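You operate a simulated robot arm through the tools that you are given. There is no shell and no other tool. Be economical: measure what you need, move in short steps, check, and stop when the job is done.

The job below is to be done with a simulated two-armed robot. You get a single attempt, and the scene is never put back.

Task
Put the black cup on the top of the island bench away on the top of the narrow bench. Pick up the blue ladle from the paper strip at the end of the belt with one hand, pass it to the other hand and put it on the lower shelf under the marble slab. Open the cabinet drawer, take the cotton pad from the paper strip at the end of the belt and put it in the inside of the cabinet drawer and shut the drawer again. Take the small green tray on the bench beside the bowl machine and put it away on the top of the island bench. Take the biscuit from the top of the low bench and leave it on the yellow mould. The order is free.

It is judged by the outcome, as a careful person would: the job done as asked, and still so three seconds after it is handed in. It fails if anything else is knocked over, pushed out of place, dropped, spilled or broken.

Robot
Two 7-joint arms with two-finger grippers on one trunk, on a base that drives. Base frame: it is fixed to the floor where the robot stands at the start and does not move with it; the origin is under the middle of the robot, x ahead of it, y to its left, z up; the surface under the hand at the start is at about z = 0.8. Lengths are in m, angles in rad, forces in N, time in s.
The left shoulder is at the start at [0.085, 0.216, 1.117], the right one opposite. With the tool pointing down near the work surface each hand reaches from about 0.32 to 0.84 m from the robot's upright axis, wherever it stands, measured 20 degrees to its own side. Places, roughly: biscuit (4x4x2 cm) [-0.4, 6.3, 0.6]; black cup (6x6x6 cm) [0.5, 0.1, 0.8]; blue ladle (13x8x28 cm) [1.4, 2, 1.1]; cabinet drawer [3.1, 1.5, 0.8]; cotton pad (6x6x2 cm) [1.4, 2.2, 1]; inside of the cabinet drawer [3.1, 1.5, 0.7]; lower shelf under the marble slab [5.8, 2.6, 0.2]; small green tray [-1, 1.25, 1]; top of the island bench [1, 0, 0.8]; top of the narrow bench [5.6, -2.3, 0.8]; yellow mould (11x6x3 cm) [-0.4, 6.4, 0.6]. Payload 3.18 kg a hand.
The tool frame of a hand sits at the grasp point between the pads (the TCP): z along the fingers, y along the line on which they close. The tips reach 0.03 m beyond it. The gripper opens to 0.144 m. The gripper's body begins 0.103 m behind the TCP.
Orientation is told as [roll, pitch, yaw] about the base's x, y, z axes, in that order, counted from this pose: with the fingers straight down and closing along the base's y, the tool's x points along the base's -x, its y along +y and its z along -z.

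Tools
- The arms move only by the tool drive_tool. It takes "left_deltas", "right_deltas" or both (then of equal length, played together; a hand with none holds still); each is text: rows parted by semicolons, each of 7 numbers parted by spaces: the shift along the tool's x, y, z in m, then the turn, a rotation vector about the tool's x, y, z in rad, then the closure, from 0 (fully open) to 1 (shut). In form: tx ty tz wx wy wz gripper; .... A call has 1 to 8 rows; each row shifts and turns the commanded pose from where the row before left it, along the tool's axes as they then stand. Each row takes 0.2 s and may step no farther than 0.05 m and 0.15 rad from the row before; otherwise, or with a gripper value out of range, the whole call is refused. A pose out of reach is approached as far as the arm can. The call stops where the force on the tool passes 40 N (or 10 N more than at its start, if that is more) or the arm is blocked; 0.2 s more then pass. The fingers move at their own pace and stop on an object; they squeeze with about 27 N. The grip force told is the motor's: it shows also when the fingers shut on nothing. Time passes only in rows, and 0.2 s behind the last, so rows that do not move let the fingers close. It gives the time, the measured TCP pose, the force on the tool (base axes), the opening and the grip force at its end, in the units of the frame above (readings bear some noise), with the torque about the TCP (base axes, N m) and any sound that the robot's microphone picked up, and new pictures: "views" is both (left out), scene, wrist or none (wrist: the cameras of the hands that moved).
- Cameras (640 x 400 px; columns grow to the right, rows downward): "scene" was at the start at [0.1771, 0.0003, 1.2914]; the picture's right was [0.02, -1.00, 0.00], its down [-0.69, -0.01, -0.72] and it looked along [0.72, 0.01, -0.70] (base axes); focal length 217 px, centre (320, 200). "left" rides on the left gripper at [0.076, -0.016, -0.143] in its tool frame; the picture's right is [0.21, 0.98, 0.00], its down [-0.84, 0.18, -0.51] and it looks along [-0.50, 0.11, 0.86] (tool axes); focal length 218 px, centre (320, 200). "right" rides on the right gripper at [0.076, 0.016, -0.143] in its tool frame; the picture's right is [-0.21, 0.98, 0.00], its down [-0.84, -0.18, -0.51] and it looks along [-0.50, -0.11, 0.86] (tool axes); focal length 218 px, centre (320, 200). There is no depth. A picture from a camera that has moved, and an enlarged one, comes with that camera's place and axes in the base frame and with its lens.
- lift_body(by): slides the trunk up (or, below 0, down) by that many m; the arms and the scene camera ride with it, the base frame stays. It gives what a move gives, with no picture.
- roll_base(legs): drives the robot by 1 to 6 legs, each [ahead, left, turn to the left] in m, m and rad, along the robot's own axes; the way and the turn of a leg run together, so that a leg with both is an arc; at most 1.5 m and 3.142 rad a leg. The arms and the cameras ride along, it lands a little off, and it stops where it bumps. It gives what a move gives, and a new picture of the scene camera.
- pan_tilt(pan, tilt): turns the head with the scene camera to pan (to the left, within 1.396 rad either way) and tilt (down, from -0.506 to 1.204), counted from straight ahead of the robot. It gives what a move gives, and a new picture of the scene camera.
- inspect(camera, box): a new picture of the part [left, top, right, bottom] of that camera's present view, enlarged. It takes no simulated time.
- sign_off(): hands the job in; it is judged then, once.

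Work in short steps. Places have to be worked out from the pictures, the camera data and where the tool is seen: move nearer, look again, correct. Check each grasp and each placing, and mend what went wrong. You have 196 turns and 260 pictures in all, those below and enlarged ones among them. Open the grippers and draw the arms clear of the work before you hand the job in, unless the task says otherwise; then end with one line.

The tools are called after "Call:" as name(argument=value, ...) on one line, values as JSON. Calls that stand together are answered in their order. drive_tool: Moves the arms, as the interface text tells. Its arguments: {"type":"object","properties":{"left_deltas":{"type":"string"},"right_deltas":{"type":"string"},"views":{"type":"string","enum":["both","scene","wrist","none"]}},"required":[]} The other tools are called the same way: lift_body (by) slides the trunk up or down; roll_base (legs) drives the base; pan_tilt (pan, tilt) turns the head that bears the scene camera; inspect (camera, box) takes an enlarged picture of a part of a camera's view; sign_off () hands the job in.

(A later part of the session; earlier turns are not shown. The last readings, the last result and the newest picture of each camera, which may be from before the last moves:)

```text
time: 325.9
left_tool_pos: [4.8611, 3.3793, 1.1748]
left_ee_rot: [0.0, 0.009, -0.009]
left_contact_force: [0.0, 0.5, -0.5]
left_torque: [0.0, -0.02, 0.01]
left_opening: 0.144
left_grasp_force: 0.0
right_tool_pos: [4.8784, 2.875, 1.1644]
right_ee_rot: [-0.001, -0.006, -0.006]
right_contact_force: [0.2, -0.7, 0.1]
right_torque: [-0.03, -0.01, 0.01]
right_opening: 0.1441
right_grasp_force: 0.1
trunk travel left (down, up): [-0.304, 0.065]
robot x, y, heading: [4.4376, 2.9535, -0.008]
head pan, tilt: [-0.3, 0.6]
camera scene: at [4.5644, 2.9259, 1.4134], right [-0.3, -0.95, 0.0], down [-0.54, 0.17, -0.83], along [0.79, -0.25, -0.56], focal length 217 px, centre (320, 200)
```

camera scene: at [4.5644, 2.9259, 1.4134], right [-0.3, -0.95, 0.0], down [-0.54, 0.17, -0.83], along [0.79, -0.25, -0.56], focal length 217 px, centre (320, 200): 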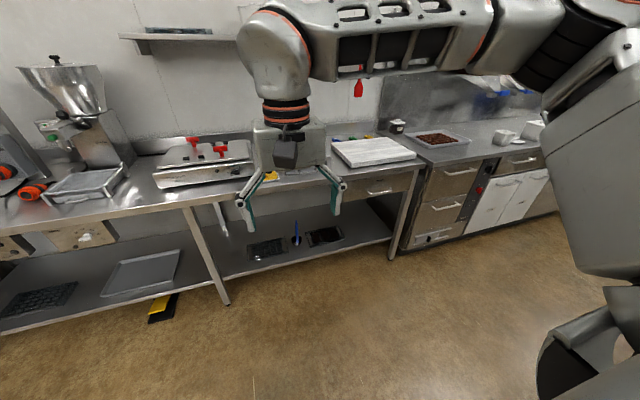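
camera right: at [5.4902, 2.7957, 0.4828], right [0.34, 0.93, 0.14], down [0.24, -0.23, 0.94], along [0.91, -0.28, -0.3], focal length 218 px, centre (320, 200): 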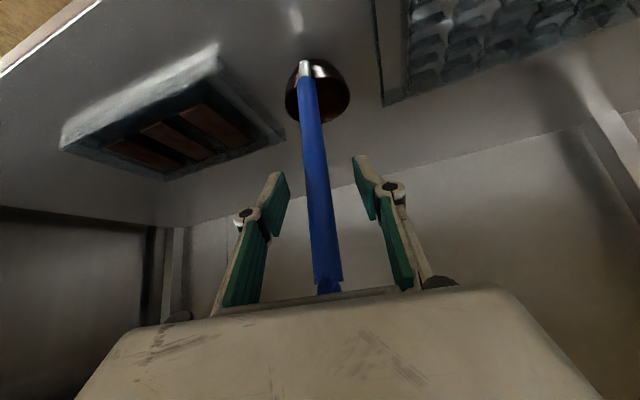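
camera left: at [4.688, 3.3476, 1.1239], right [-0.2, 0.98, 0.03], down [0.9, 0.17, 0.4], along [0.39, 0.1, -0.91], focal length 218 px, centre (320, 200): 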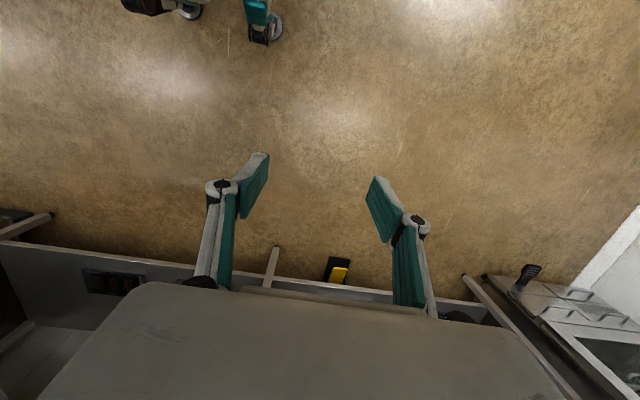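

Now back to the belt for the cotton pad, which I estimate at (1.397, 2.242, 1.0), along the known route.

Call:
roll_base(legs=[[-1.42, -0.1, 0.008], [-0.5, -0.03, 0], [0, 0, 0.5], [-0.533, -0.643, 0], [-0.715, -0.704, 0], [0, 0, 1.07]])

```text
time: 345.3
left_tool_pos: [2.472, 2.2703, 1.1748]
left_ee_rot: [0.004, 0.009, 0.405]
left_contact_force: [-0.3, -1.4, -0.4]
left_torque: [0.15, 0.05, 0.02]
left_opening: 0.144
left_grasp_force: 0.2
right_tool_pos: [2.6899, 1.8162, 1.1646]
right_ee_rot: [0.003, -0.008, 0.405]
right_contact_force: [-0.3, -1.3, 0.0]
right_torque: [0.15, 0.03, -0.02]
right_opening: 0.1439
right_grasp_force: 0.1
trunk travel left (down, up): [-0.304, 0.065]
robot x, y, heading: [2.2515, 1.7171, 0.407]
head pan, tilt: [-0.3, 0.6]
stopped in leg 5: the robot was blocked; the commanded pose is now the measured one
camera scene: at [2.3808, 1.7351, 1.4133], right [0.1, -0.99, 0.0], down [-0.56, -0.06, -0.82], along [0.82, 0.09, -0.57], focal length 217 px, centre (320, 200)
```

scene: 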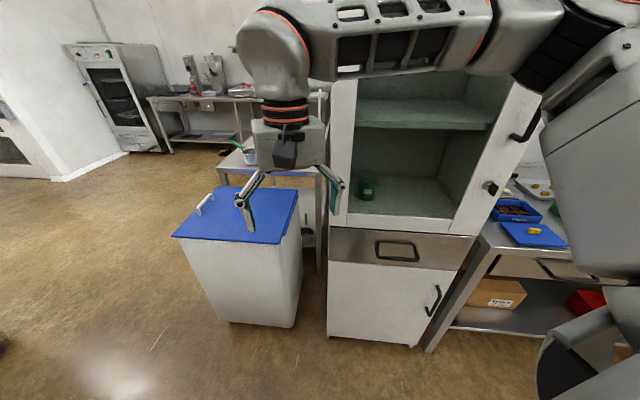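

The base touched the belt table corner. I'll move away in +x, then go down past it.

Call:
roll_base(legs=[[0.1, -0.045, 0], [-0.27, -0.64, 0]])

Call:
pan_tilt(pan=1.2, tilt=0.6)

```text
time: 352.2
left_tool_pos: [2.5861, 1.5797, 1.1736]
left_ee_rot: [0.0, 0.009, 0.41]
left_contact_force: [0.6, -0.1, -0.3]
left_torque: [0.01, -0.01, -0.04]
left_opening: 0.144
left_grasp_force: 0.1
right_tool_pos: [2.8049, 1.1247, 1.1646]
right_ee_rot: [-0.004, -0.008, 0.413]
right_contact_force: [0.4, 0.5, -0.6]
right_torque: [0.0, -0.01, -0.01]
right_opening: 0.144
right_grasp_force: 0.0
trunk travel left (down, up): [-0.304, 0.065]
robot x, y, heading: [2.3654, 1.017, 0.41]
head pan, tilt: [-0.3, 0.6]
camera scene: at [2.4973, 1.0438, 1.4133], right [0.11, -0.99, 0.0], down [-0.56, -0.06, -0.83], along [0.82, 0.09, -0.56], focal length 217 px, centre (320, 200)
```

scene: 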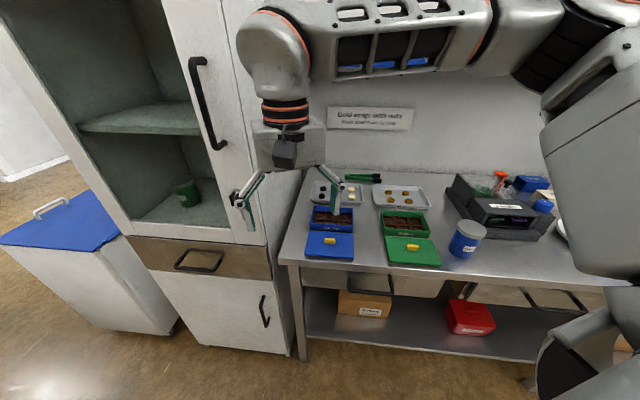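

```text
time: 353.8
left_tool_pos: [2.585, 1.5796, 1.1735]
left_ee_rot: [-0.001, 0.008, 0.41]
left_contact_force: [0.1, -0.5, 0.9]
left_torque: [-0.01, -0.02, 0.0]
left_opening: 0.1441
left_grasp_force: 0.1
right_tool_pos: [2.8057, 1.1254, 1.1648]
right_ee_rot: [-0.002, -0.007, 0.411]
right_contact_force: [-0.6, -0.1, -0.2]
right_torque: [0.02, 0.0, -0.01]
right_opening: 0.1439
right_grasp_force: 0.1
trunk travel left (down, up): [-0.304, 0.065]
robot x, y, heading: [2.371, 1.0195, 0.409]
head pan, tilt: [1.201, 0.6]
camera scene: at [2.4062, 1.1227, 1.4133], right [1.0, 0.04, 0.0], down [0.02, -0.56, -0.83], along [-0.03, 0.82, -0.56], focal length 217 px, centre (320, 200)
```

scene: 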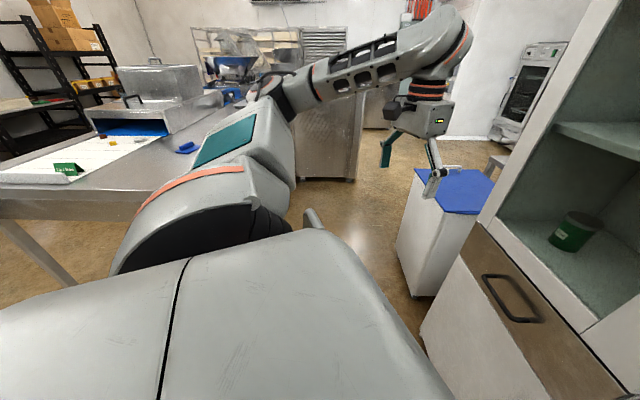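

The drawer handle is at about (2.92, 1.48, 0.865). Next I'll face the belt for the cotton pad.

Call:
roll_base(legs=[[0, 0, 1.162], [0.3, 0.76, 0]])

Call:
pan_tilt(pan=0.15, tilt=0.6)

```text
time: 363.8
left_tool_pos: [1.1772, 1.7316, 1.173]
left_ee_rot: [0.0, 0.009, 1.575]
left_contact_force: [0.1, -0.3, 0.2]
left_torque: [0.0, -0.01, 0.01]
left_opening: 0.1441
left_grasp_force: 0.0
right_tool_pos: [1.679, 1.7561, 1.1647]
right_ee_rot: [-0.001, -0.007, 1.575]
right_contact_force: [-0.6, 0.5, -0.6]
right_torque: [-0.02, -0.01, -0.01]
right_opening: 0.1441
right_grasp_force: 0.0
trunk travel left (down, up): [-0.304, 0.065]
robot x, y, heading: [1.6096, 1.3123, 1.573]
head pan, tilt: [1.201, 0.6]
camera scene: at [1.5232, 1.3867, 1.4133], right [0.36, 0.93, 0.0], down [0.53, -0.2, -0.83], along [-0.77, 0.3, -0.56], focal length 217 px, centre (320, 200)
```

scene: 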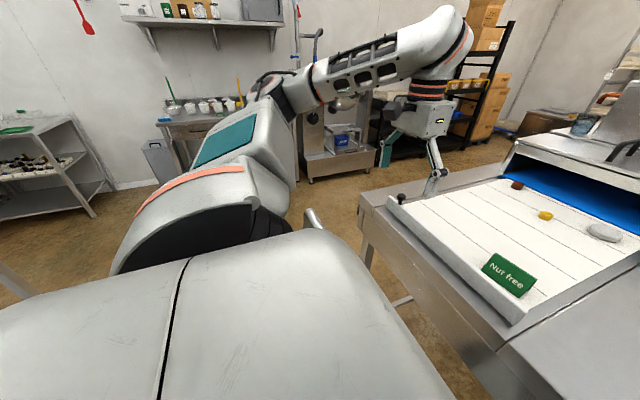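

```text
time: 365.1
left_tool_pos: [1.1751, 1.7318, 1.1731]
left_ee_rot: [-0.001, 0.008, 1.575]
left_contact_force: [0.0, -0.2, -0.4]
left_torque: [0.02, 0.02, 0.0]
left_opening: 0.1438
left_grasp_force: 0.0
right_tool_pos: [1.6789, 1.756, 1.1664]
right_ee_rot: [-0.001, -0.007, 1.578]
right_contact_force: [0.1, 0.1, 0.2]
right_torque: [0.0, -0.01, -0.01]
right_opening: 0.1441
right_grasp_force: 0.1
trunk travel left (down, up): [-0.304, 0.065]
robot x, y, heading: [1.6077, 1.3058, 1.568]
head pan, tilt: [0.15, 0.6]
camera scene: at [1.5922, 1.4423, 1.4133], right [0.99, 0.15, 0.0], down [0.09, -0.56, -0.83], along [-0.13, 0.82, -0.56], focal length 217 px, centre (320, 200)
```

scene: 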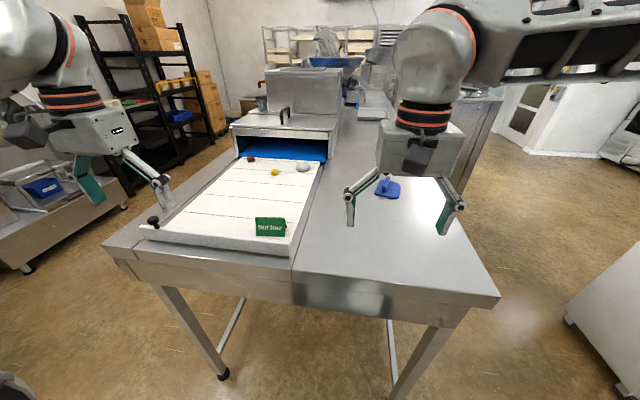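

I'll move closer and bring the left hand toward the pad with a slight forward tilt to stay clear of the hood.

Call:
roll_base(legs=[[0.08, 0, 0]])

Call:
drive_tool(left_deltas="0 -0.045 0 0 -0.07 0 0.3;0 -0.045 0 0 -0.07 0 0.3;0 -0.045 0 0 -0.07 0 0.3;0 -0.045 0 0 -0.07 0 0.3;0 -0.042 0 0 -0.07 0 0.3;-0.04 0 0.012 0 0 0 0.3;-0.04 0 0.012 0 0 0 0.3;-0.04 0 0.012 0 0 0 0.3", views="both")

```text
time: 366.2
left_tool_pos: [1.1759, 1.8121, 1.1742]
left_ee_rot: [0.0, 0.012, 1.578]
left_contact_force: [0.3, 0.8, 0.2]
left_torque: [-0.03, 0.04, 0.01]
left_opening: 0.144
left_grasp_force: 0.1
right_tool_pos: [1.6784, 1.8364, 1.1648]
right_ee_rot: [0.0, -0.007, 1.578]
right_contact_force: [0.0, 0.6, 0.0]
right_torque: [-0.01, 0.01, 0.0]
right_opening: 0.144
right_grasp_force: 0.1
trunk travel left (down, up): [-0.304, 0.065]
robot x, y, heading: [1.6054, 1.3917, 1.574]
head pan, tilt: [0.15, 0.6]
camera scene: at [1.5917, 1.5233, 1.4132], right [0.99, 0.15, 0.0], down [0.09, -0.56, -0.82], along [-0.13, 0.81, -0.57], focal length 217 px, centre (320, 200)
```

scene: 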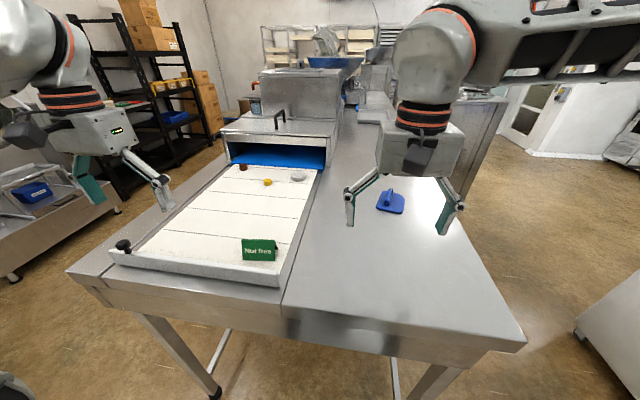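

```text
time: 368.0
left_tool_pos: [1.3967, 1.9402, 1.1802]
left_ee_rot: [0.001, -0.341, 1.578]
left_contact_force: [0.3, 0.4, -0.3]
left_torque: [-0.02, -0.02, 0.03]
left_opening: 0.1006
left_grasp_force: 0.0
right_tool_pos: [1.6786, 1.8361, 1.1654]
right_ee_rot: [-0.002, -0.006, 1.578]
right_contact_force: [0.0, -0.2, 0.0]
right_torque: [-0.05, 0.03, 0.0]
right_opening: 0.1439
right_grasp_force: 0.1
trunk travel left (down, up): [-0.304, 0.065]
robot x, y, heading: [1.6041, 1.397, 1.576]
head pan, tilt: [0.15, 0.6]
camera scene: at [1.5916, 1.5236, 1.4131], right [0.99, 0.15, 0.0], down [0.09, -0.56, -0.82], along [-0.13, 0.81, -0.57], focal length 217 px, centre (320, 200)
camera left: at [1.4124, 1.8195, 1.2879], right [-0.98, -0.2, -0.07], down [-0.18, 0.62, 0.76], along [-0.11, 0.75, -0.65], focal length 218 px, centre (320, 200)
```

scene: 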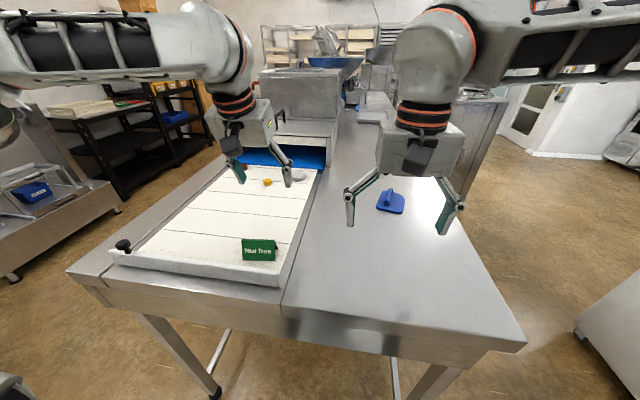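
left: 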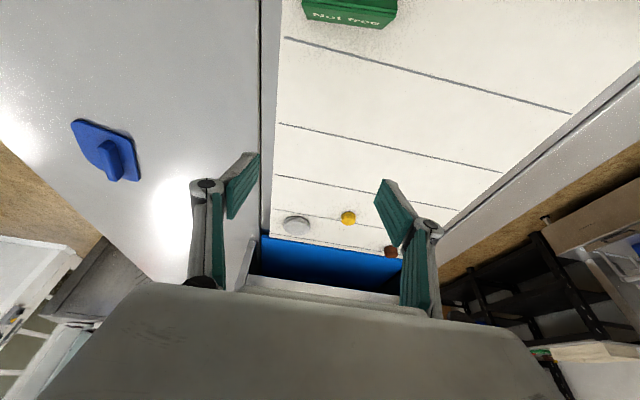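

The pad is at (1.398, 2.244). I'll move to just above it.

Call:
drive_tool(left_deltas="-0.0374 0 0.0292 0 0 0 0.3;-0.0374 0 0.0292 0 0 0 0.3;-0.0374 0 0.0292 0 0 0 0.3;-0.0374 0 0.0292 0 0 0 0.3;-0.0374 0 0.0292 0 0 0 0.3;-0.0374 0 0.0292 0 0 0 0.3", views="wrist")

```text
time: 369.4
left_tool_pos: [1.3974, 2.2085, 1.0872]
left_ee_rot: [0.003, -0.338, 1.574]
left_contact_force: [-0.9, 1.2, -0.7]
left_torque: [-0.05, -0.02, 0.0]
left_opening: 0.101
left_grasp_force: 0.1
right_tool_pos: [1.681, 1.8358, 1.1643]
right_ee_rot: [-0.001, -0.007, 1.578]
right_contact_force: [0.5, 0.4, 0.3]
right_torque: [-0.05, 0.04, 0.01]
right_opening: 0.144
right_grasp_force: 0.1
trunk travel left (down, up): [-0.304, 0.065]
robot x, y, heading: [1.611, 1.3961, 1.573]
head pan, tilt: [0.15, 0.6]
camera left: at [1.4128, 2.0874, 1.1969], right [-0.98, -0.2, -0.07], down [-0.18, 0.63, 0.76], along [-0.11, 0.75, -0.65], focal length 218 px, centre (320, 200)
```

left: 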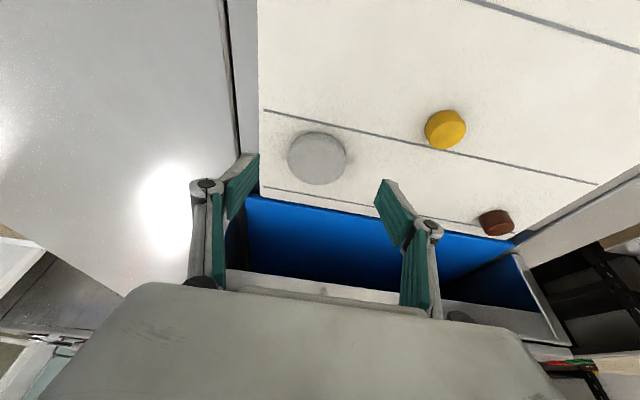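

Aligned. I'll descend to the paper and close.

Call:
drive_tool(left_deltas="-0.002 0 0.03 0 0 0 0.3;-0.002 0 0.025 0 0 0 0.3;-0.001 0 0.014 0 0 0 0.3;0 0 0 0 0 0 1;0 0 0 0 0 0 1;0 0 0 0 0 0 1", views="wrist")

```text
time: 370.2
left_tool_pos: [1.3988, 2.2276, 1.048]
left_ee_rot: [-0.004, -0.371, 1.564]
left_contact_force: [-0.2, -4.1, 33.0]
left_torque: [-0.15, 1.08, 0.07]
left_opening: 0.0555
left_grasp_force: 44.6
left hand out of reach, approached as far as the arm can: row 2, 3
right_tool_pos: [1.6802, 1.832, 1.166]
right_ee_rot: [-0.001, -0.009, 1.577]
right_contact_force: [0.1, -0.4, 0.1]
right_torque: [0.0, 0.01, 0.0]
right_opening: 0.1439
right_grasp_force: 0.1
trunk travel left (down, up): [-0.304, 0.065]
robot x, y, heading: [1.6047, 1.3921, 1.574]
head pan, tilt: [0.15, 0.6]
stopped in row 4 (left hand): the force on the tool passed its limit at 51 N (the readings are from after the stop); the commanded pose is now the measured one
camera left: at [1.4123, 2.1028, 1.1526], right [-0.98, -0.19, -0.08], down [-0.18, 0.6, 0.78], along [-0.1, 0.78, -0.62], focal length 218 px, centre (320, 200)
```

left: 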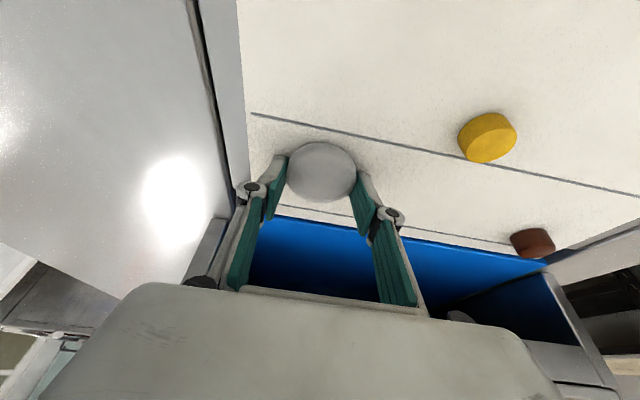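

The fingertips touch the paper and close on the pad. I'll ease up slightly, let the grip settle, and lift.

Call:
drive_tool(left_deltas="0 0 -0.003 0 0 0 1;0 0 0 0 0 0 1;0 0 0 0 0 0 1;0 0 -0.03 0 0 0 1;0 0 -0.03 0 0 0 1", views="wrist")

```text
time: 371.4
left_tool_pos: [1.3966, 2.2172, 1.0968]
left_ee_rot: [-0.007, -0.349, 1.571]
left_contact_force: [-0.5, -0.4, 0.0]
left_torque: [0.0, 0.01, -0.03]
left_opening: 0.0549
left_grasp_force: 27.1
left hand out of reach, approached as far as the arm can: row 4, 5
right_tool_pos: [1.6786, 1.8344, 1.165]
right_ee_rot: [0.0, -0.007, 1.578]
right_contact_force: [0.5, 0.0, -0.4]
right_torque: [0.01, 0.07, 0.0]
right_opening: 0.144
right_grasp_force: 0.2
trunk travel left (down, up): [-0.304, 0.065]
robot x, y, heading: [1.6046, 1.3916, 1.575]
head pan, tilt: [0.15, 0.6]
camera left: at [1.411, 2.0959, 1.2038], right [-0.98, -0.19, -0.08], down [-0.18, 0.62, 0.76], along [-0.1, 0.76, -0.64], focal length 218 px, centre (320, 200)
```

left: 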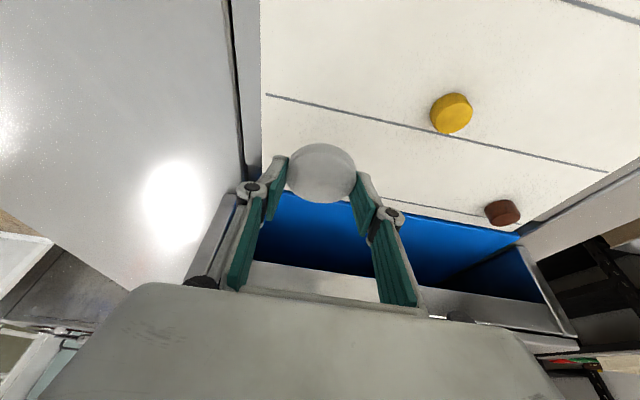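

The pad is held. I'll raise it and pull the arm back over the sign.

Call:
drive_tool(left_deltas="-0.0167 0 -0.045 0 0 0 1;0.042 0 -0.022 0 0 0 1;0.042 0 -0.022 0 0 0 1;0.042 0 -0.022 0 0 0 1;0.042 0 -0.022 0 0 0 1;0.042 0 -0.022 0 0 0 1;0.042 0 -0.022 0 0 0 1;0.042 0 -0.022 0 0 0 1", views="both")

```text
time: 373.2
left_tool_pos: [1.4236, 2.1577, 1.2833]
left_ee_rot: [-0.004, -0.349, 1.574]
left_contact_force: [0.3, 0.4, 0.1]
left_torque: [-0.02, -0.03, 0.01]
left_opening: 0.055
left_grasp_force: 27.3
left hand out of reach, approached as far as the arm can: row 1, 2, 3, 4, 5, 6, 7, 8
right_tool_pos: [1.6783, 1.8337, 1.166]
right_ee_rot: [-0.001, -0.006, 1.578]
right_contact_force: [-0.1, 0.0, 0.0]
right_torque: [0.02, -0.03, -0.03]
right_opening: 0.1443
right_grasp_force: 0.1
trunk travel left (down, up): [-0.304, 0.065]
robot x, y, heading: [1.6045, 1.3949, 1.577]
head pan, tilt: [0.15, 0.6]
camera scene: at [1.5921, 1.5215, 1.4134], right [0.99, 0.15, 0.0], down [0.09, -0.56, -0.83], along [-0.13, 0.82, -0.56], focal length 217 px, centre (320, 200)
camera left: at [1.4378, 2.0359, 1.3899], right [-0.98, -0.2, -0.08], down [-0.18, 0.62, 0.77], along [-0.1, 0.76, -0.64], focal length 218 px, centre (320, 200)
```

scene: 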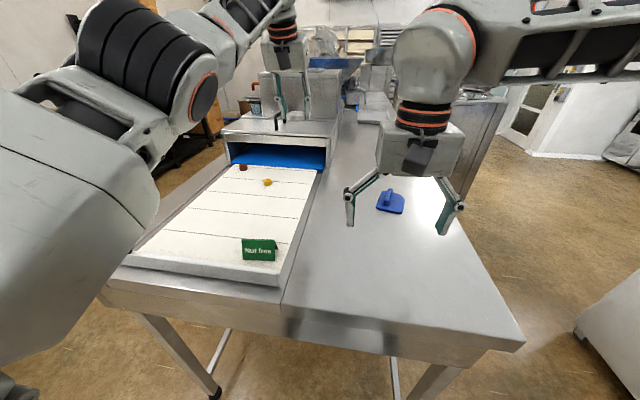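
left: 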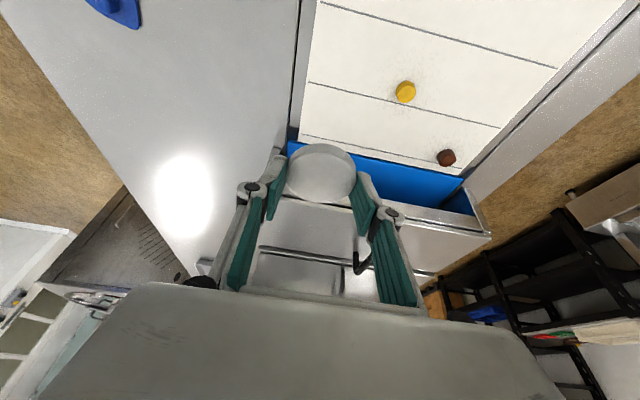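

The pad is still held, high over the belt. I'll back the base out into the lane and then re-tuck the arm.

Call:
roll_base(legs=[[-0.4, 0, 0]])

Call:
drive_tool(left_deltas="0.03 0.02 0.02 0 0.05 0 1;0.03 0.02 0.02 0 0.05 0 1;0.03 0.02 0.02 0 0.05 0 1;0.03 0.02 0.02 0 0.05 0 1;0.03 0.02 0.02 0 0.05 0 1;0.03 0.02 0.02 0 0.05 0 1;0.03 0.02 0.0 0 0.05 0 1;0.03 0.02 0.0 0 0 0 1", views="scene")

```text
time: 375.7
left_tool_pos: [1.4254, 1.7559, 1.2836]
left_ee_rot: [-0.005, -0.354, 1.571]
left_contact_force: [0.4, -1.2, 0.0]
left_torque: [0.02, -0.04, -0.02]
left_opening: 0.0549
left_grasp_force: 27.3
right_tool_pos: [1.6804, 1.4337, 1.1645]
right_ee_rot: [-0.001, -0.006, 1.577]
right_contact_force: [1.0, 0.3, -0.4]
right_torque: [0.04, 0.0, 0.03]
right_opening: 0.1441
right_grasp_force: 0.2
trunk travel left (down, up): [-0.304, 0.065]
robot x, y, heading: [1.6096, 0.9949, 1.575]
head pan, tilt: [0.15, 0.6]
camera scene: at [1.5938, 1.1208, 1.4134], right [0.99, 0.15, 0.0], down [0.09, -0.56, -0.83], along [-0.13, 0.82, -0.56], focal length 217 px, centre (320, 200)
```

scene: 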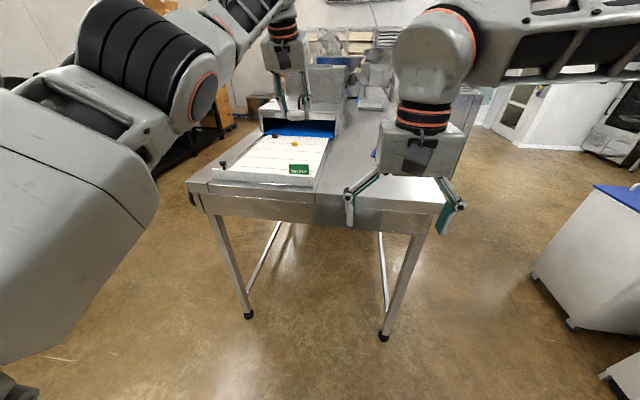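

```text
time: 377.5
left_tool_pos: [1.2704, 1.7107, 1.1791]
left_ee_rot: [-0.006, 0.0, 1.569]
left_contact_force: [-0.1, 0.2, -0.3]
left_torque: [0.02, -0.05, -0.02]
left_opening: 0.0553
left_grasp_force: 26.9
left hand out of reach, approached as far as the arm can: row 1, 2, 3, 4, 5, 6, 7, 8
right_tool_pos: [1.6807, 1.4346, 1.1655]
right_ee_rot: [0.0, -0.007, 1.579]
right_contact_force: [-0.1, 0.1, -0.1]
right_torque: [-0.01, 0.0, 0.04]
right_opening: 0.1439
right_grasp_force: 0.2
trunk travel left (down, up): [-0.304, 0.065]
robot x, y, heading: [1.6087, 0.9941, 1.579]
head pan, tilt: [0.15, 0.6]
camera scene: at [1.593, 1.1213, 1.4133], right [0.99, 0.15, 0.0], down [0.09, -0.56, -0.83], along [-0.13, 0.82, -0.56], focal length 217 px, centre (320, 200)
```

scene: 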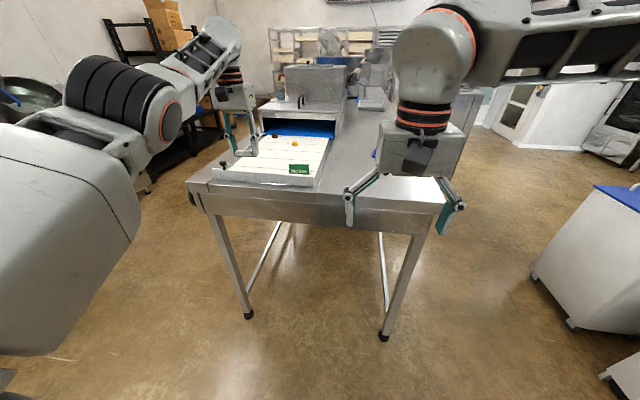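

The left hand holds the pad extended in front. I'll turn to the cabinet and approach the drawer.

Call:
roll_base(legs=[[0, 0, -1.579], [0.47, 0.38, 0]])

Call:
pan_tilt(pan=0.1, tilt=0.5)

```text
time: 385.3
left_tool_pos: [2.7964, 1.7014, 1.1781]
left_ee_rot: [-0.004, 0.0, -0.011]
left_contact_force: [0.3, 0.2, 0.1]
left_torque: [0.02, 0.0, -0.04]
left_opening: 0.0549
left_grasp_force: 27.0
right_tool_pos: [2.5157, 1.2934, 1.1656]
right_ee_rot: [-0.002, -0.004, -0.003]
right_contact_force: [-0.9, 0.7, 0.0]
right_torque: [-0.03, 0.01, 0.0]
right_opening: 0.1441
right_grasp_force: 0.1
trunk travel left (down, up): [-0.304, 0.065]
robot x, y, heading: [2.0729, 1.373, -0.001]
head pan, tilt: [0.15, 0.6]
camera scene: at [2.2037, 1.3818, 1.4133], right [0.14, -0.99, 0.0], down [-0.56, -0.08, -0.82], along [0.82, 0.12, -0.57], focal length 217 px, centre (320, 200)
```

scene: 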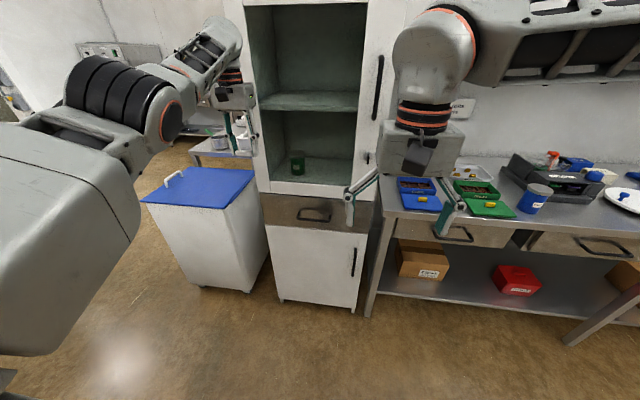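

```text
time: 385.9
left_tool_pos: [2.7964, 1.7022, 1.18]
left_ee_rot: [-0.004, -0.001, -0.011]
left_contact_force: [0.1, 0.0, 0.0]
left_torque: [-0.02, -0.02, 0.03]
left_opening: 0.0549
left_grasp_force: 26.9
right_tool_pos: [2.5149, 1.293, 1.1644]
right_ee_rot: [-0.001, -0.006, -0.003]
right_contact_force: [0.9, 0.2, -0.8]
right_torque: [-0.01, 0.03, -0.01]
right_opening: 0.144
right_grasp_force: 0.0
trunk travel left (down, up): [-0.304, 0.065]
robot x, y, heading: [2.0702, 1.3729, -0.004]
head pan, tilt: [0.099, 0.499]
camera scene: at [2.2066, 1.3774, 1.4224], right [0.09, -1.0, 0.0], down [-0.48, -0.04, -0.88], along [0.87, 0.08, -0.48], focal length 217 px, centre (320, 200)
```

scene: 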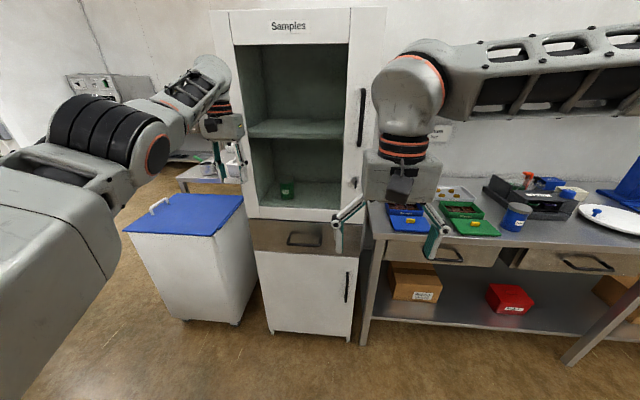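

Call:
inspect(camera="scene", box=[240, 205, 360, 280])

```text
5.33 times, centred on (300, 242) of scene
camera zoom: at [2.2066, 1.3774, 1.4224], right [0.09, -1.0, 0.0], down [-0.48, -0.04, -0.88], along [0.87, 0.08, -0.48], focal length 1156 px, centre (427, -27)
```

zoom: 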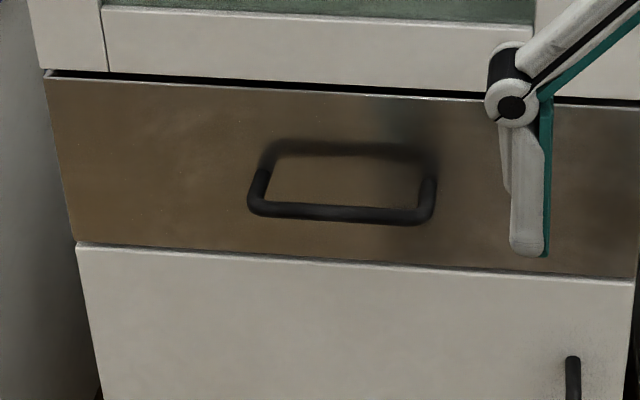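

The handle is a bar at about (2.937, 1.518, 0.79), standing off the drawer front (x≈2.985) by about 5 cm. I'll rotate the right hand so the fingers close fore-aft, with a slight forward tilt.

Call:
drive_tool(right_deltas="0 0 0 0 -0.12 0 0.6;0 0 0 0 -0.12 0 0.6;0 0 0 0 -0.11 0 0.6;0 0 0 0 0 0.143 0.6;0 0 0 0 0 0.143 0.6;0 0 0 0 0 0.143 0.6;0 0 0 0 0 0.143 0.6;0 0 0 0 0 0.143 0.6", views="none")

Call:
drive_tool(right_deltas="0 0 0 0 0 0.143 0.6;0 0 0 0 0 0.143 0.6;0 0 0 0 0 0.143 0.6;0 0 0 0 0 0.143 0.6;0 0 0 0 0 0.143 0.6;0 0 0 0 0 0.143 0.6", views="scene")

```text
time: 387.7
left_tool_pos: [2.7967, 1.7, 1.179]
left_ee_rot: [-0.006, 0.0, -0.011]
left_contact_force: [0.5, 0.1, -0.8]
left_torque: [0.01, -0.02, 0.01]
left_opening: 0.0552
left_grasp_force: 27.6
right_tool_pos: [2.515, 1.2928, 1.1649]
right_ee_rot: [0.242, -0.266, -0.755]
right_contact_force: [1.1, 0.3, -0.7]
right_torque: [0.02, -0.03, 0.0]
right_opening: 0.0578
right_grasp_force: 0.2
trunk travel left (down, up): [-0.304, 0.065]
robot x, y, heading: [2.0705, 1.3708, -0.005]
head pan, tilt: [0.099, 0.499]
```

```text
time: 389.1
left_tool_pos: [2.7969, 1.7006, 1.1792]
left_ee_rot: [-0.005, 0.0, -0.013]
left_contact_force: [0.3, -0.2, -0.2]
left_torque: [0.02, -0.01, -0.01]
left_opening: 0.0551
left_grasp_force: 27.1
right_tool_pos: [2.5136, 1.2926, 1.1643]
right_ee_rot: [0.356, -0.001, -1.58]
right_contact_force: [-0.5, -0.1, -0.1]
right_torque: [0.03, 0.02, 0.01]
right_opening: 0.0578
right_grasp_force: 0.1
trunk travel left (down, up): [-0.304, 0.065]
robot x, y, heading: [2.0708, 1.3749, -0.005]
head pan, tilt: [0.099, 0.499]
camera scene: at [2.2066, 1.3774, 1.4224], right [0.09, -1.0, 0.0], down [-0.48, -0.04, -0.88], along [0.87, 0.08, -0.48], focal length 217 px, centre (320, 200)
```

scene: 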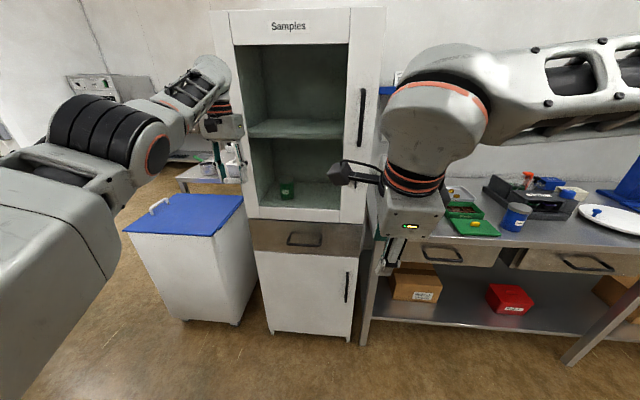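

Good orientation. Before approaching I'll move the left hand (with the pad) outward and back so it clears the cabinet side.

Call:
drive_tool(left_deltas="0.04 0.02 0 0 0 0 1;0.04 0.02 0 0 0 0 1;0.04 0.025 0 0 0 0 1;0.04 0.025 0 0 0 0 1;0.03 0.035 0 0 0 0 1;0.03 0.035 0 0 0 0 1;0 0.04 0 0 0 0 1", views="none")

```text
time: 390.7
left_tool_pos: [2.7306, 1.9047, 1.2341]
left_ee_rot: [-0.004, -0.003, -0.013]
left_contact_force: [-0.1, -0.6, -0.3]
left_torque: [0.03, 0.01, 0.02]
left_opening: 0.0548
left_grasp_force: 27.2
left hand out of reach, approached as far as the arm can: row 1, 2, 3, 4, 5, 6, 7
right_tool_pos: [2.5148, 1.2925, 1.1647]
right_ee_rot: [0.356, 0.003, -1.577]
right_contact_force: [0.3, 0.1, 0.2]
right_torque: [-0.01, 0.01, -0.01]
right_opening: 0.0576
right_grasp_force: 0.0
trunk travel left (down, up): [-0.304, 0.065]
robot x, y, heading: [2.0729, 1.3721, -0.007]
head pan, tilt: [0.099, 0.499]
```

Next, I'll move the base slightly closer and bring the right hand in front of the handle.

Call:
roll_base(legs=[[0.2, 0.005, 0.005]])

Call:
drive_tool(right_deltas="0.043 0 0.015 0 0 0 0.6;0.043 0 0.015 0 0 0 0.6;0.043 0 0.015 0 0 0 0.6;0.043 0 0.015 0 0 0 0.6;0.043 0 0.015 0 0 0 0.6;0 0 0.045 0 0 0 0.6;0 0 0.045 0 0 0 0.6", views="both")

```text
time: 392.3
left_tool_pos: [2.93, 1.9107, 1.2336]
left_ee_rot: [-0.005, -0.002, -0.009]
left_contact_force: [0.2, 0.0, -1.2]
left_torque: [-0.01, 0.03, 0.02]
left_opening: 0.0548
left_grasp_force: 27.1
right_tool_pos: [2.7151, 1.2993, 1.1642]
right_ee_rot: [0.357, 0.0, -1.572]
right_contact_force: [-0.4, 0.3, -0.2]
right_torque: [0.0, 0.01, -0.01]
right_opening: 0.0574
right_grasp_force: 0.0
trunk travel left (down, up): [-0.304, 0.065]
robot x, y, heading: [2.2706, 1.3758, -0.003]
head pan, tilt: [0.099, 0.499]
camera scene: at [2.4062, 1.3821, 1.4224], right [0.1, -1.0, 0.0], down [-0.48, -0.05, -0.88], along [0.87, 0.09, -0.48], focal length 217 px, centre (320, 200)
```

scene: 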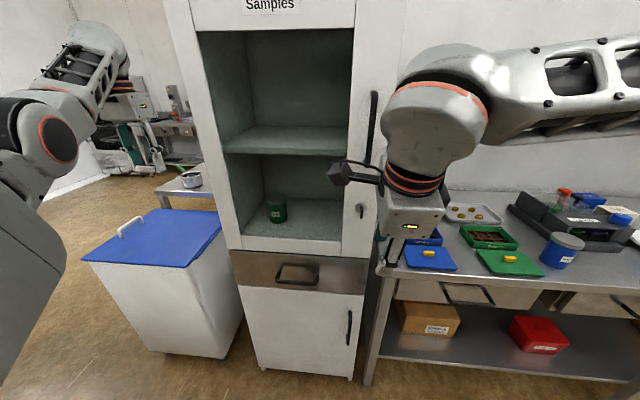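

```text
time: 394.1
left_tool_pos: [2.9281, 1.91, 1.234]
left_ee_rot: [-0.003, -0.002, -0.008]
left_contact_force: [-0.6, 1.3, 0.0]
left_torque: [0.03, -0.01, -0.01]
left_opening: 0.0548
left_grasp_force: 26.9
right_tool_pos: [2.7945, 1.5022, 1.0386]
right_ee_rot: [0.359, 0.064, -1.627]
right_contact_force: [-0.6, 0.2, -0.2]
right_torque: [0.01, -0.01, -0.01]
right_opening: 0.0577
right_grasp_force: 0.1
trunk travel left (down, up): [-0.304, 0.065]
robot x, y, heading: [2.2731, 1.3744, -0.001]
head pan, tilt: [0.099, 0.499]
stopped in row 7 (right hand): the arm was blocked; the commanded pose is now the measured one
camera scene: at [2.4049, 1.3817, 1.4226], right [0.1, -1.0, 0.0], down [-0.48, -0.05, -0.88], along [0.87, 0.09, -0.48], focal length 217 px, centre (320, 200)
camera right: at [2.7652, 1.5708, 1.1832], right [0.9, -0.28, 0.33], down [-0.39, -0.85, 0.36], along [0.18, -0.45, -0.87], focal length 218 px, centre (320, 200)
```

scene: 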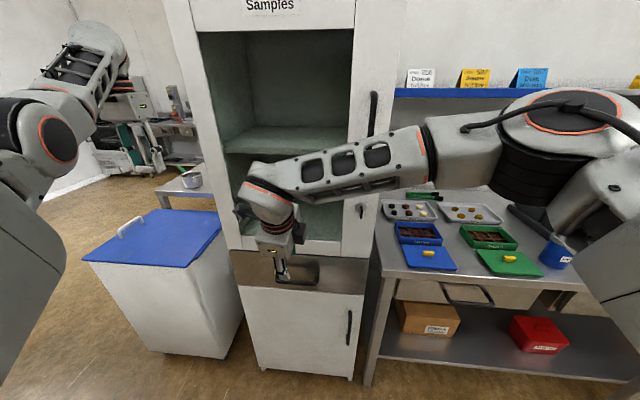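
right: 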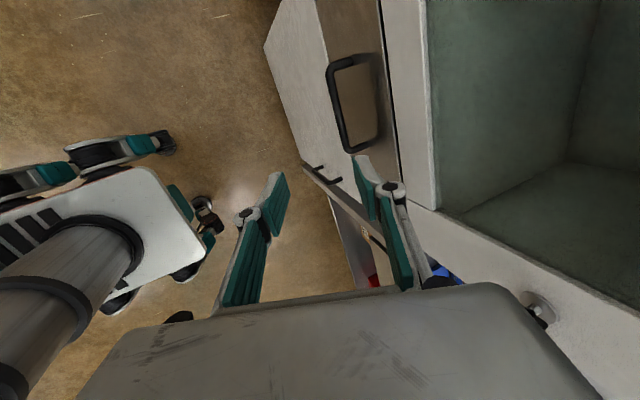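

The right wrist is at a limit reaching across the body. I'll rotate the robot about 0.45 rad to the left so the handle lies on the right hand's side.

Call:
roll_base(legs=[[-0.02, -0.07, 0.0], [0.02, 0, 0.45]])

Call:
drive_tool(right_deltas="0 -0.03 -0.03 0 0 -0.145 0.6;-0.03 0 0 0 0 -0.145 0.6;-0.04 0 0 0 0 -0.145 0.6;-0.04 0 0 0 0 -0.145 0.6;0 0 0 0 0 -0.145 0.6;0 0 0 0 0 -0.145 0.6;0 0 0 0 0 -0.145 0.6;0 0 0 0 0 -0.145 0.6", views="none")

Call:
drive_tool(right_deltas="0 0 0 0 0 -0.145 0.6;0 0 0 0 0 -0.145 0.6;0 0 0 0 0 -0.145 0.6;0 0 0 0 0 -0.145 0.6;0 0 0 0 0 -0.145 0.6;0 0 0 0 0 -0.145 0.6;0 0 0 0 0 -0.145 0.6;0 0 0 0 0 -0.145 0.6", views="none")

```text
time: 396.8
left_tool_pos: [2.6267, 2.0774, 1.2329]
left_ee_rot: [-0.006, -0.001, 0.445]
left_contact_force: [0.4, -0.1, 0.7]
left_torque: [-0.04, -0.01, 0.0]
left_opening: 0.0545
left_grasp_force: 26.3
right_tool_pos: [2.6862, 1.6523, 1.0374]
right_ee_rot: [0.357, 0.063, -1.177]
right_contact_force: [-0.8, 0.1, 0.0]
right_torque: [-0.01, -0.01, 0.02]
right_opening: 0.0579
right_grasp_force: 0.0
trunk travel left (down, up): [-0.304, 0.065]
robot x, y, heading: [2.2729, 1.3081, 0.454]
head pan, tilt: [0.099, 0.499]
camera scene: at [2.3868, 1.374, 1.4224], right [0.52, -0.85, 0.0], down [-0.41, -0.25, -0.88], along [0.75, 0.46, -0.48], focal length 217 px, centre (320, 200)
```

scene: 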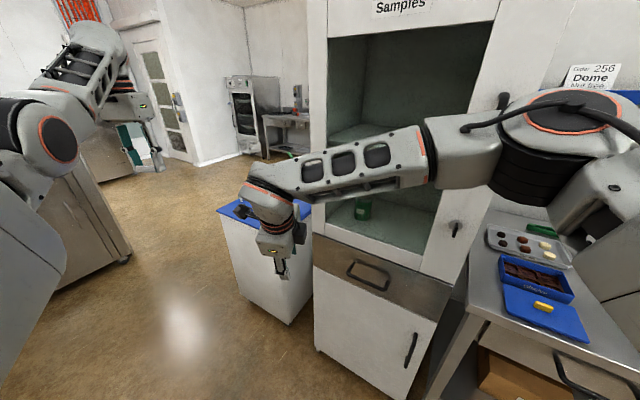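

```text
time: 398.6
left_tool_pos: [2.6263, 2.0772, 1.2339]
left_ee_rot: [-0.005, -0.002, 0.448]
left_contact_force: [-0.7, 0.1, -0.7]
left_torque: [-0.03, -0.02, 0.01]
left_opening: 0.0547
left_grasp_force: 27.0
right_tool_pos: [2.7197, 1.5511, 1.0601]
right_ee_rot: [0.207, -0.3, -0.055]
right_contact_force: [-0.1, 0.7, 0.2]
right_torque: [-0.02, 0.01, 0.0]
right_opening: 0.0577
right_grasp_force: 0.0
trunk travel left (down, up): [-0.304, 0.065]
robot x, y, heading: [2.2688, 1.3075, 0.449]
head pan, tilt: [0.099, 0.499]
```

```text
time: 400.4
left_tool_pos: [2.6279, 2.0775, 1.2349]
left_ee_rot: [-0.005, -0.001, 0.444]
left_contact_force: [0.2, 0.5, -0.6]
left_torque: [-0.03, 0.02, 0.03]
left_opening: 0.0546
left_grasp_force: 27.0
right_tool_pos: [2.7207, 1.5512, 1.0604]
right_ee_rot: [-0.205, -0.301, 1.166]
right_contact_force: [0.0, -0.3, 0.8]
right_torque: [-0.01, 0.0, -0.01]
right_opening: 0.0576
right_grasp_force: 0.0
trunk travel left (down, up): [-0.304, 0.065]
robot x, y, heading: [2.2668, 1.3059, 0.457]
head pan, tilt: [0.099, 0.499]
```

I'll finish aligning the closing axis with x and descend toward the handle.

Call:
drive_tool(right_deltas="0 0 0 0.0215 0.043 -0.117 0.6;0 0 0 0.0215 0.043 -0.117 0.6;0 0 0 0.0215 0.043 -0.117 0.6;0 0 0 0.0215 0.043 -0.117 0.6;0.008 -0.025 0.035 0 0 0 0.6;0.008 -0.025 0.035 0 0 0 0.6;0.008 -0.025 0.035 0 0 0 0.6;0.008 -0.02 0.035 0 0 0 0.6", views="both")

```text
time: 402.1
left_tool_pos: [2.6267, 2.0791, 1.2324]
left_ee_rot: [-0.006, -0.002, 0.444]
left_contact_force: [0.8, -0.1, 0.1]
left_torque: [0.0, 0.0, 0.05]
left_opening: 0.0546
left_grasp_force: 27.2
right_tool_pos: [2.7888, 1.5328, 1.0078]
right_ee_rot: [-0.335, -0.091, 1.47]
right_contact_force: [-0.2, -1.3, 0.1]
right_torque: [-0.03, -0.02, 0.0]
right_opening: 0.0575
right_grasp_force: 0.0
right hand out of reach, approached as far as the arm can: row 4, 7, 8
trunk travel left (down, up): [-0.304, 0.065]
robot x, y, heading: [2.2685, 1.3071, 0.455]
head pan, tilt: [0.099, 0.499]
camera scene: at [2.3867, 1.3738, 1.4224], right [0.52, -0.85, 0.0], down [-0.41, -0.25, -0.88], along [0.75, 0.46, -0.48], focal length 217 px, centre (320, 200)
camera right: at [2.7189, 1.4512, 1.1315], right [-0.9, 0.33, -0.3], down [0.08, 0.79, 0.61], along [0.44, 0.52, -0.73], focal length 218 px, centre (320, 200)
```

scene: 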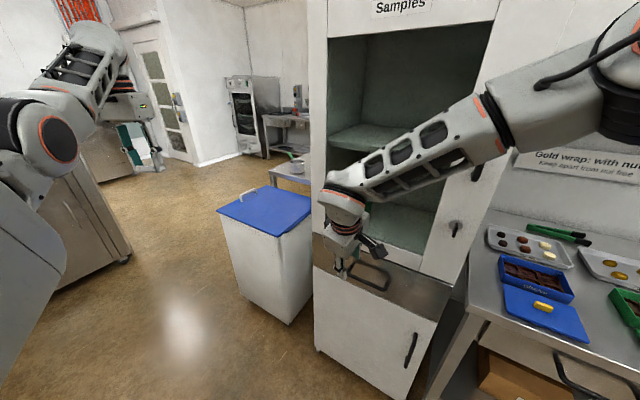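
right: 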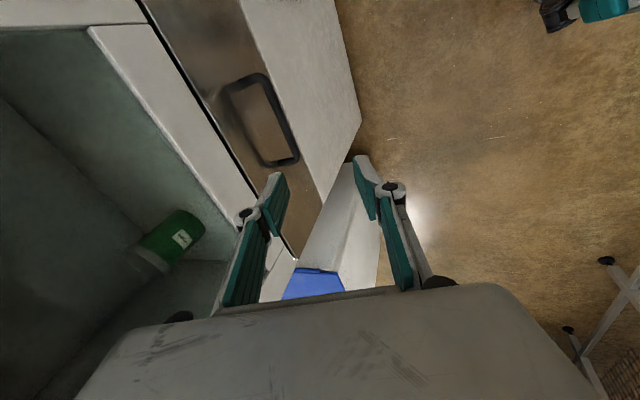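

The bar is confirmed at (2.936, 1.514, 0.787). The arm is near a limit for lower z, so I'll move it over the bar at this height and lower with the trunk.

Call:
drive_tool(right_deltas="0.005 -0.0335 0.0125 0 0 0 0.6;0.005 -0.0335 0.0125 0 0 0 0.6;0.005 -0.0335 0.0125 0 0 0 0.6;0.004 -0.0335 0.0125 0 0 0 0.6", views="wrist")

```text
time: 403.1
left_tool_pos: [2.6257, 2.078, 1.2334]
left_ee_rot: [-0.006, 0.0, 0.445]
left_contact_force: [0.4, 0.3, 0.4]
left_torque: [0.01, -0.01, 0.0]
left_opening: 0.0547
left_grasp_force: 26.9
right_tool_pos: [2.7897, 1.5336, 1.0086]
right_ee_rot: [-0.333, -0.093, 1.468]
right_contact_force: [0.2, 0.1, 0.2]
right_torque: [0.02, -0.02, -0.01]
right_opening: 0.0577
right_grasp_force: 0.0
right hand out of reach, approached as far as the arm can: row 1, 2, 3, 4
trunk travel left (down, up): [-0.304, 0.065]
robot x, y, heading: [2.2742, 1.309, 0.454]
head pan, tilt: [0.099, 0.499]
camera right: at [2.7191, 1.4511, 1.1314], right [-0.9, 0.33, -0.3], down [0.08, 0.79, 0.61], along [0.44, 0.52, -0.73], focal length 218 px, centre (320, 200)
```

right: 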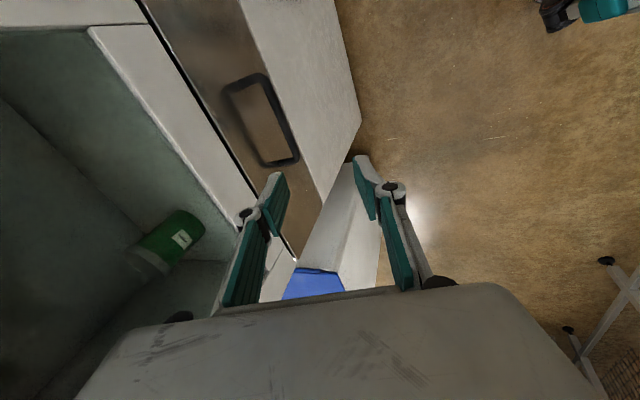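

I'll use the base to make the remaining shift, then lower with the trunk.

Call:
roll_base(legs=[[0.12, -0.08, 0]])

Call:
lift_body(by=-0.1)

Call:
inspect(camera="right", box=[0, 0, 640, 400])

```text
time: 404.5
left_tool_pos: [2.7695, 2.0585, 1.2339]
left_ee_rot: [-0.004, -0.003, 0.446]
left_contact_force: [0.5, 0.9, 0.0]
left_torque: [-0.03, -0.01, 0.02]
left_opening: 0.0546
left_grasp_force: 26.8
right_tool_pos: [2.9304, 1.5125, 1.0085]
right_ee_rot: [-0.333, -0.093, 1.471]
right_contact_force: [-14.8, 3.9, -3.0]
right_torque: [-0.11, -0.2, 0.1]
right_opening: 0.052
right_grasp_force: 0.0
trunk travel left (down, up): [-0.304, 0.065]
robot x, y, heading: [2.4167, 1.289, 0.449]
head pan, tilt: [0.099, 0.499]
camera scene: at [2.5291, 1.3537, 1.4224], right [0.52, -0.85, 0.0], down [-0.41, -0.25, -0.88], along [0.75, 0.46, -0.48], focal length 217 px, centre (320, 200)
```

scene: 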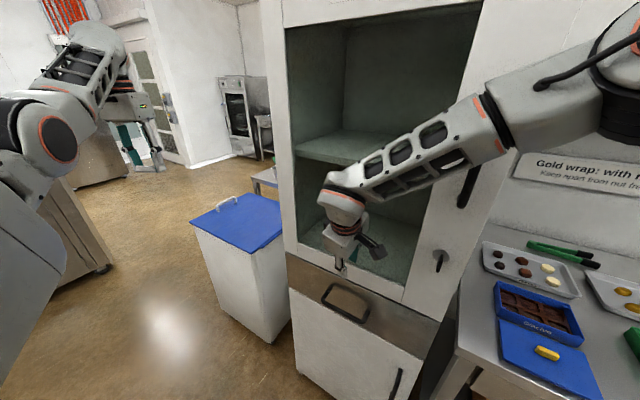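

```text
time: 405.1
left_tool_pos: [2.7703, 2.0582, 1.2003]
left_ee_rot: [-0.007, 0.004, 0.444]
left_contact_force: [0.1, -0.4, 0.9]
left_torque: [0.04, -0.03, 0.02]
left_opening: 0.0548
left_grasp_force: 26.8
right_tool_pos: [2.9269, 1.5154, 0.98]
right_ee_rot: [-0.328, -0.093, 1.469]
right_contact_force: [-10.7, -2.6, 6.9]
right_torque: [-0.09, -0.46, -0.12]
right_opening: 0.0584
right_grasp_force: 0.0
trunk travel left (down, up): [-0.275, 0.095]
robot x, y, heading: [2.4111, 1.2901, 0.451]
head pan, tilt: [0.099, 0.499]
stopped: the force on the tool passed its limit at 65 N (the readings are from after the stop); the commanded pose is now the measured one
```

```text
1.00 times, centred on (320, 200) of right (not enlarged: the box is as wide or as high as the picture)
camera zoom: at [2.8579, 1.4323, 1.1028], right [-0.9, 0.33, -0.29], down [0.09, 0.78, 0.61], along [0.43, 0.53, -0.73], focal length 218 px, centre (320, 200)
```

zoom: 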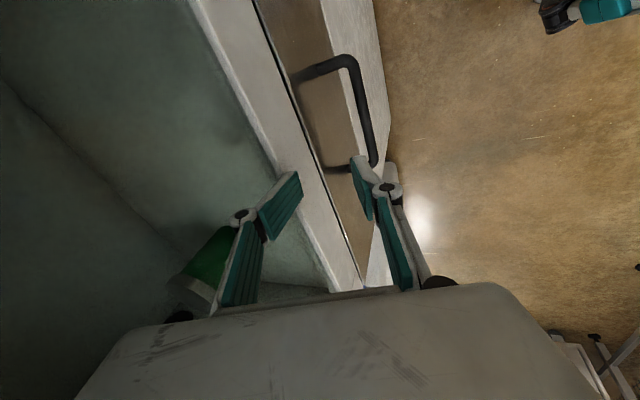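

The front finger, opened too wide, touched the cabinet sill. I'll raise, narrow the opening to about 3 cm, and re-measure before descending.

Call:
lift_body(by=0.04)

Call:
drive_tool(right_deltas="0 0 0 0 0 0 0.79;0 0 0 0 0 0 0.79", views="wrist")

```text
time: 406.0
left_tool_pos: [2.7677, 2.057, 1.2489]
left_ee_rot: [-0.007, -0.009, 0.443]
left_contact_force: [0.0, -0.8, 0.0]
left_torque: [-0.01, 0.01, -0.03]
left_opening: 0.0546
left_grasp_force: 27.2
right_tool_pos: [2.9289, 1.5146, 1.0209]
right_ee_rot: [-0.33, -0.096, 1.47]
right_contact_force: [-11.5, -1.6, 7.2]
right_torque: [0.02, -0.51, -0.14]
right_opening: 0.0571
right_grasp_force: 0.1
trunk travel left (down, up): [-0.315, 0.055]
robot x, y, heading: [2.4145, 1.2877, 0.454]
head pan, tilt: [0.099, 0.499]
```

```text
time: 406.6
left_tool_pos: [2.7691, 2.0566, 1.2491]
left_ee_rot: [-0.006, -0.008, 0.443]
left_contact_force: [0.1, 0.7, -0.1]
left_torque: [-0.01, -0.02, -0.04]
left_opening: 0.0544
left_grasp_force: 27.1
right_tool_pos: [2.9297, 1.5151, 1.0191]
right_ee_rot: [-0.328, -0.094, 1.467]
right_contact_force: [1.0, -0.8, 0.7]
right_torque: [0.02, -0.01, 0.0]
right_opening: 0.0302
right_grasp_force: 0.0
trunk travel left (down, up): [-0.315, 0.055]
robot x, y, heading: [2.4167, 1.2866, 0.449]
head pan, tilt: [0.099, 0.499]
camera right: at [2.8606, 1.4326, 1.1423], right [-0.9, 0.33, -0.29], down [0.09, 0.78, 0.61], along [0.43, 0.53, -0.73], focal length 218 px, centre (320, 200)
```

right: 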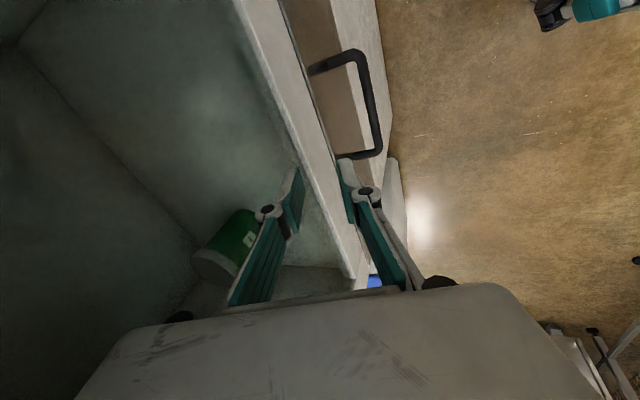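

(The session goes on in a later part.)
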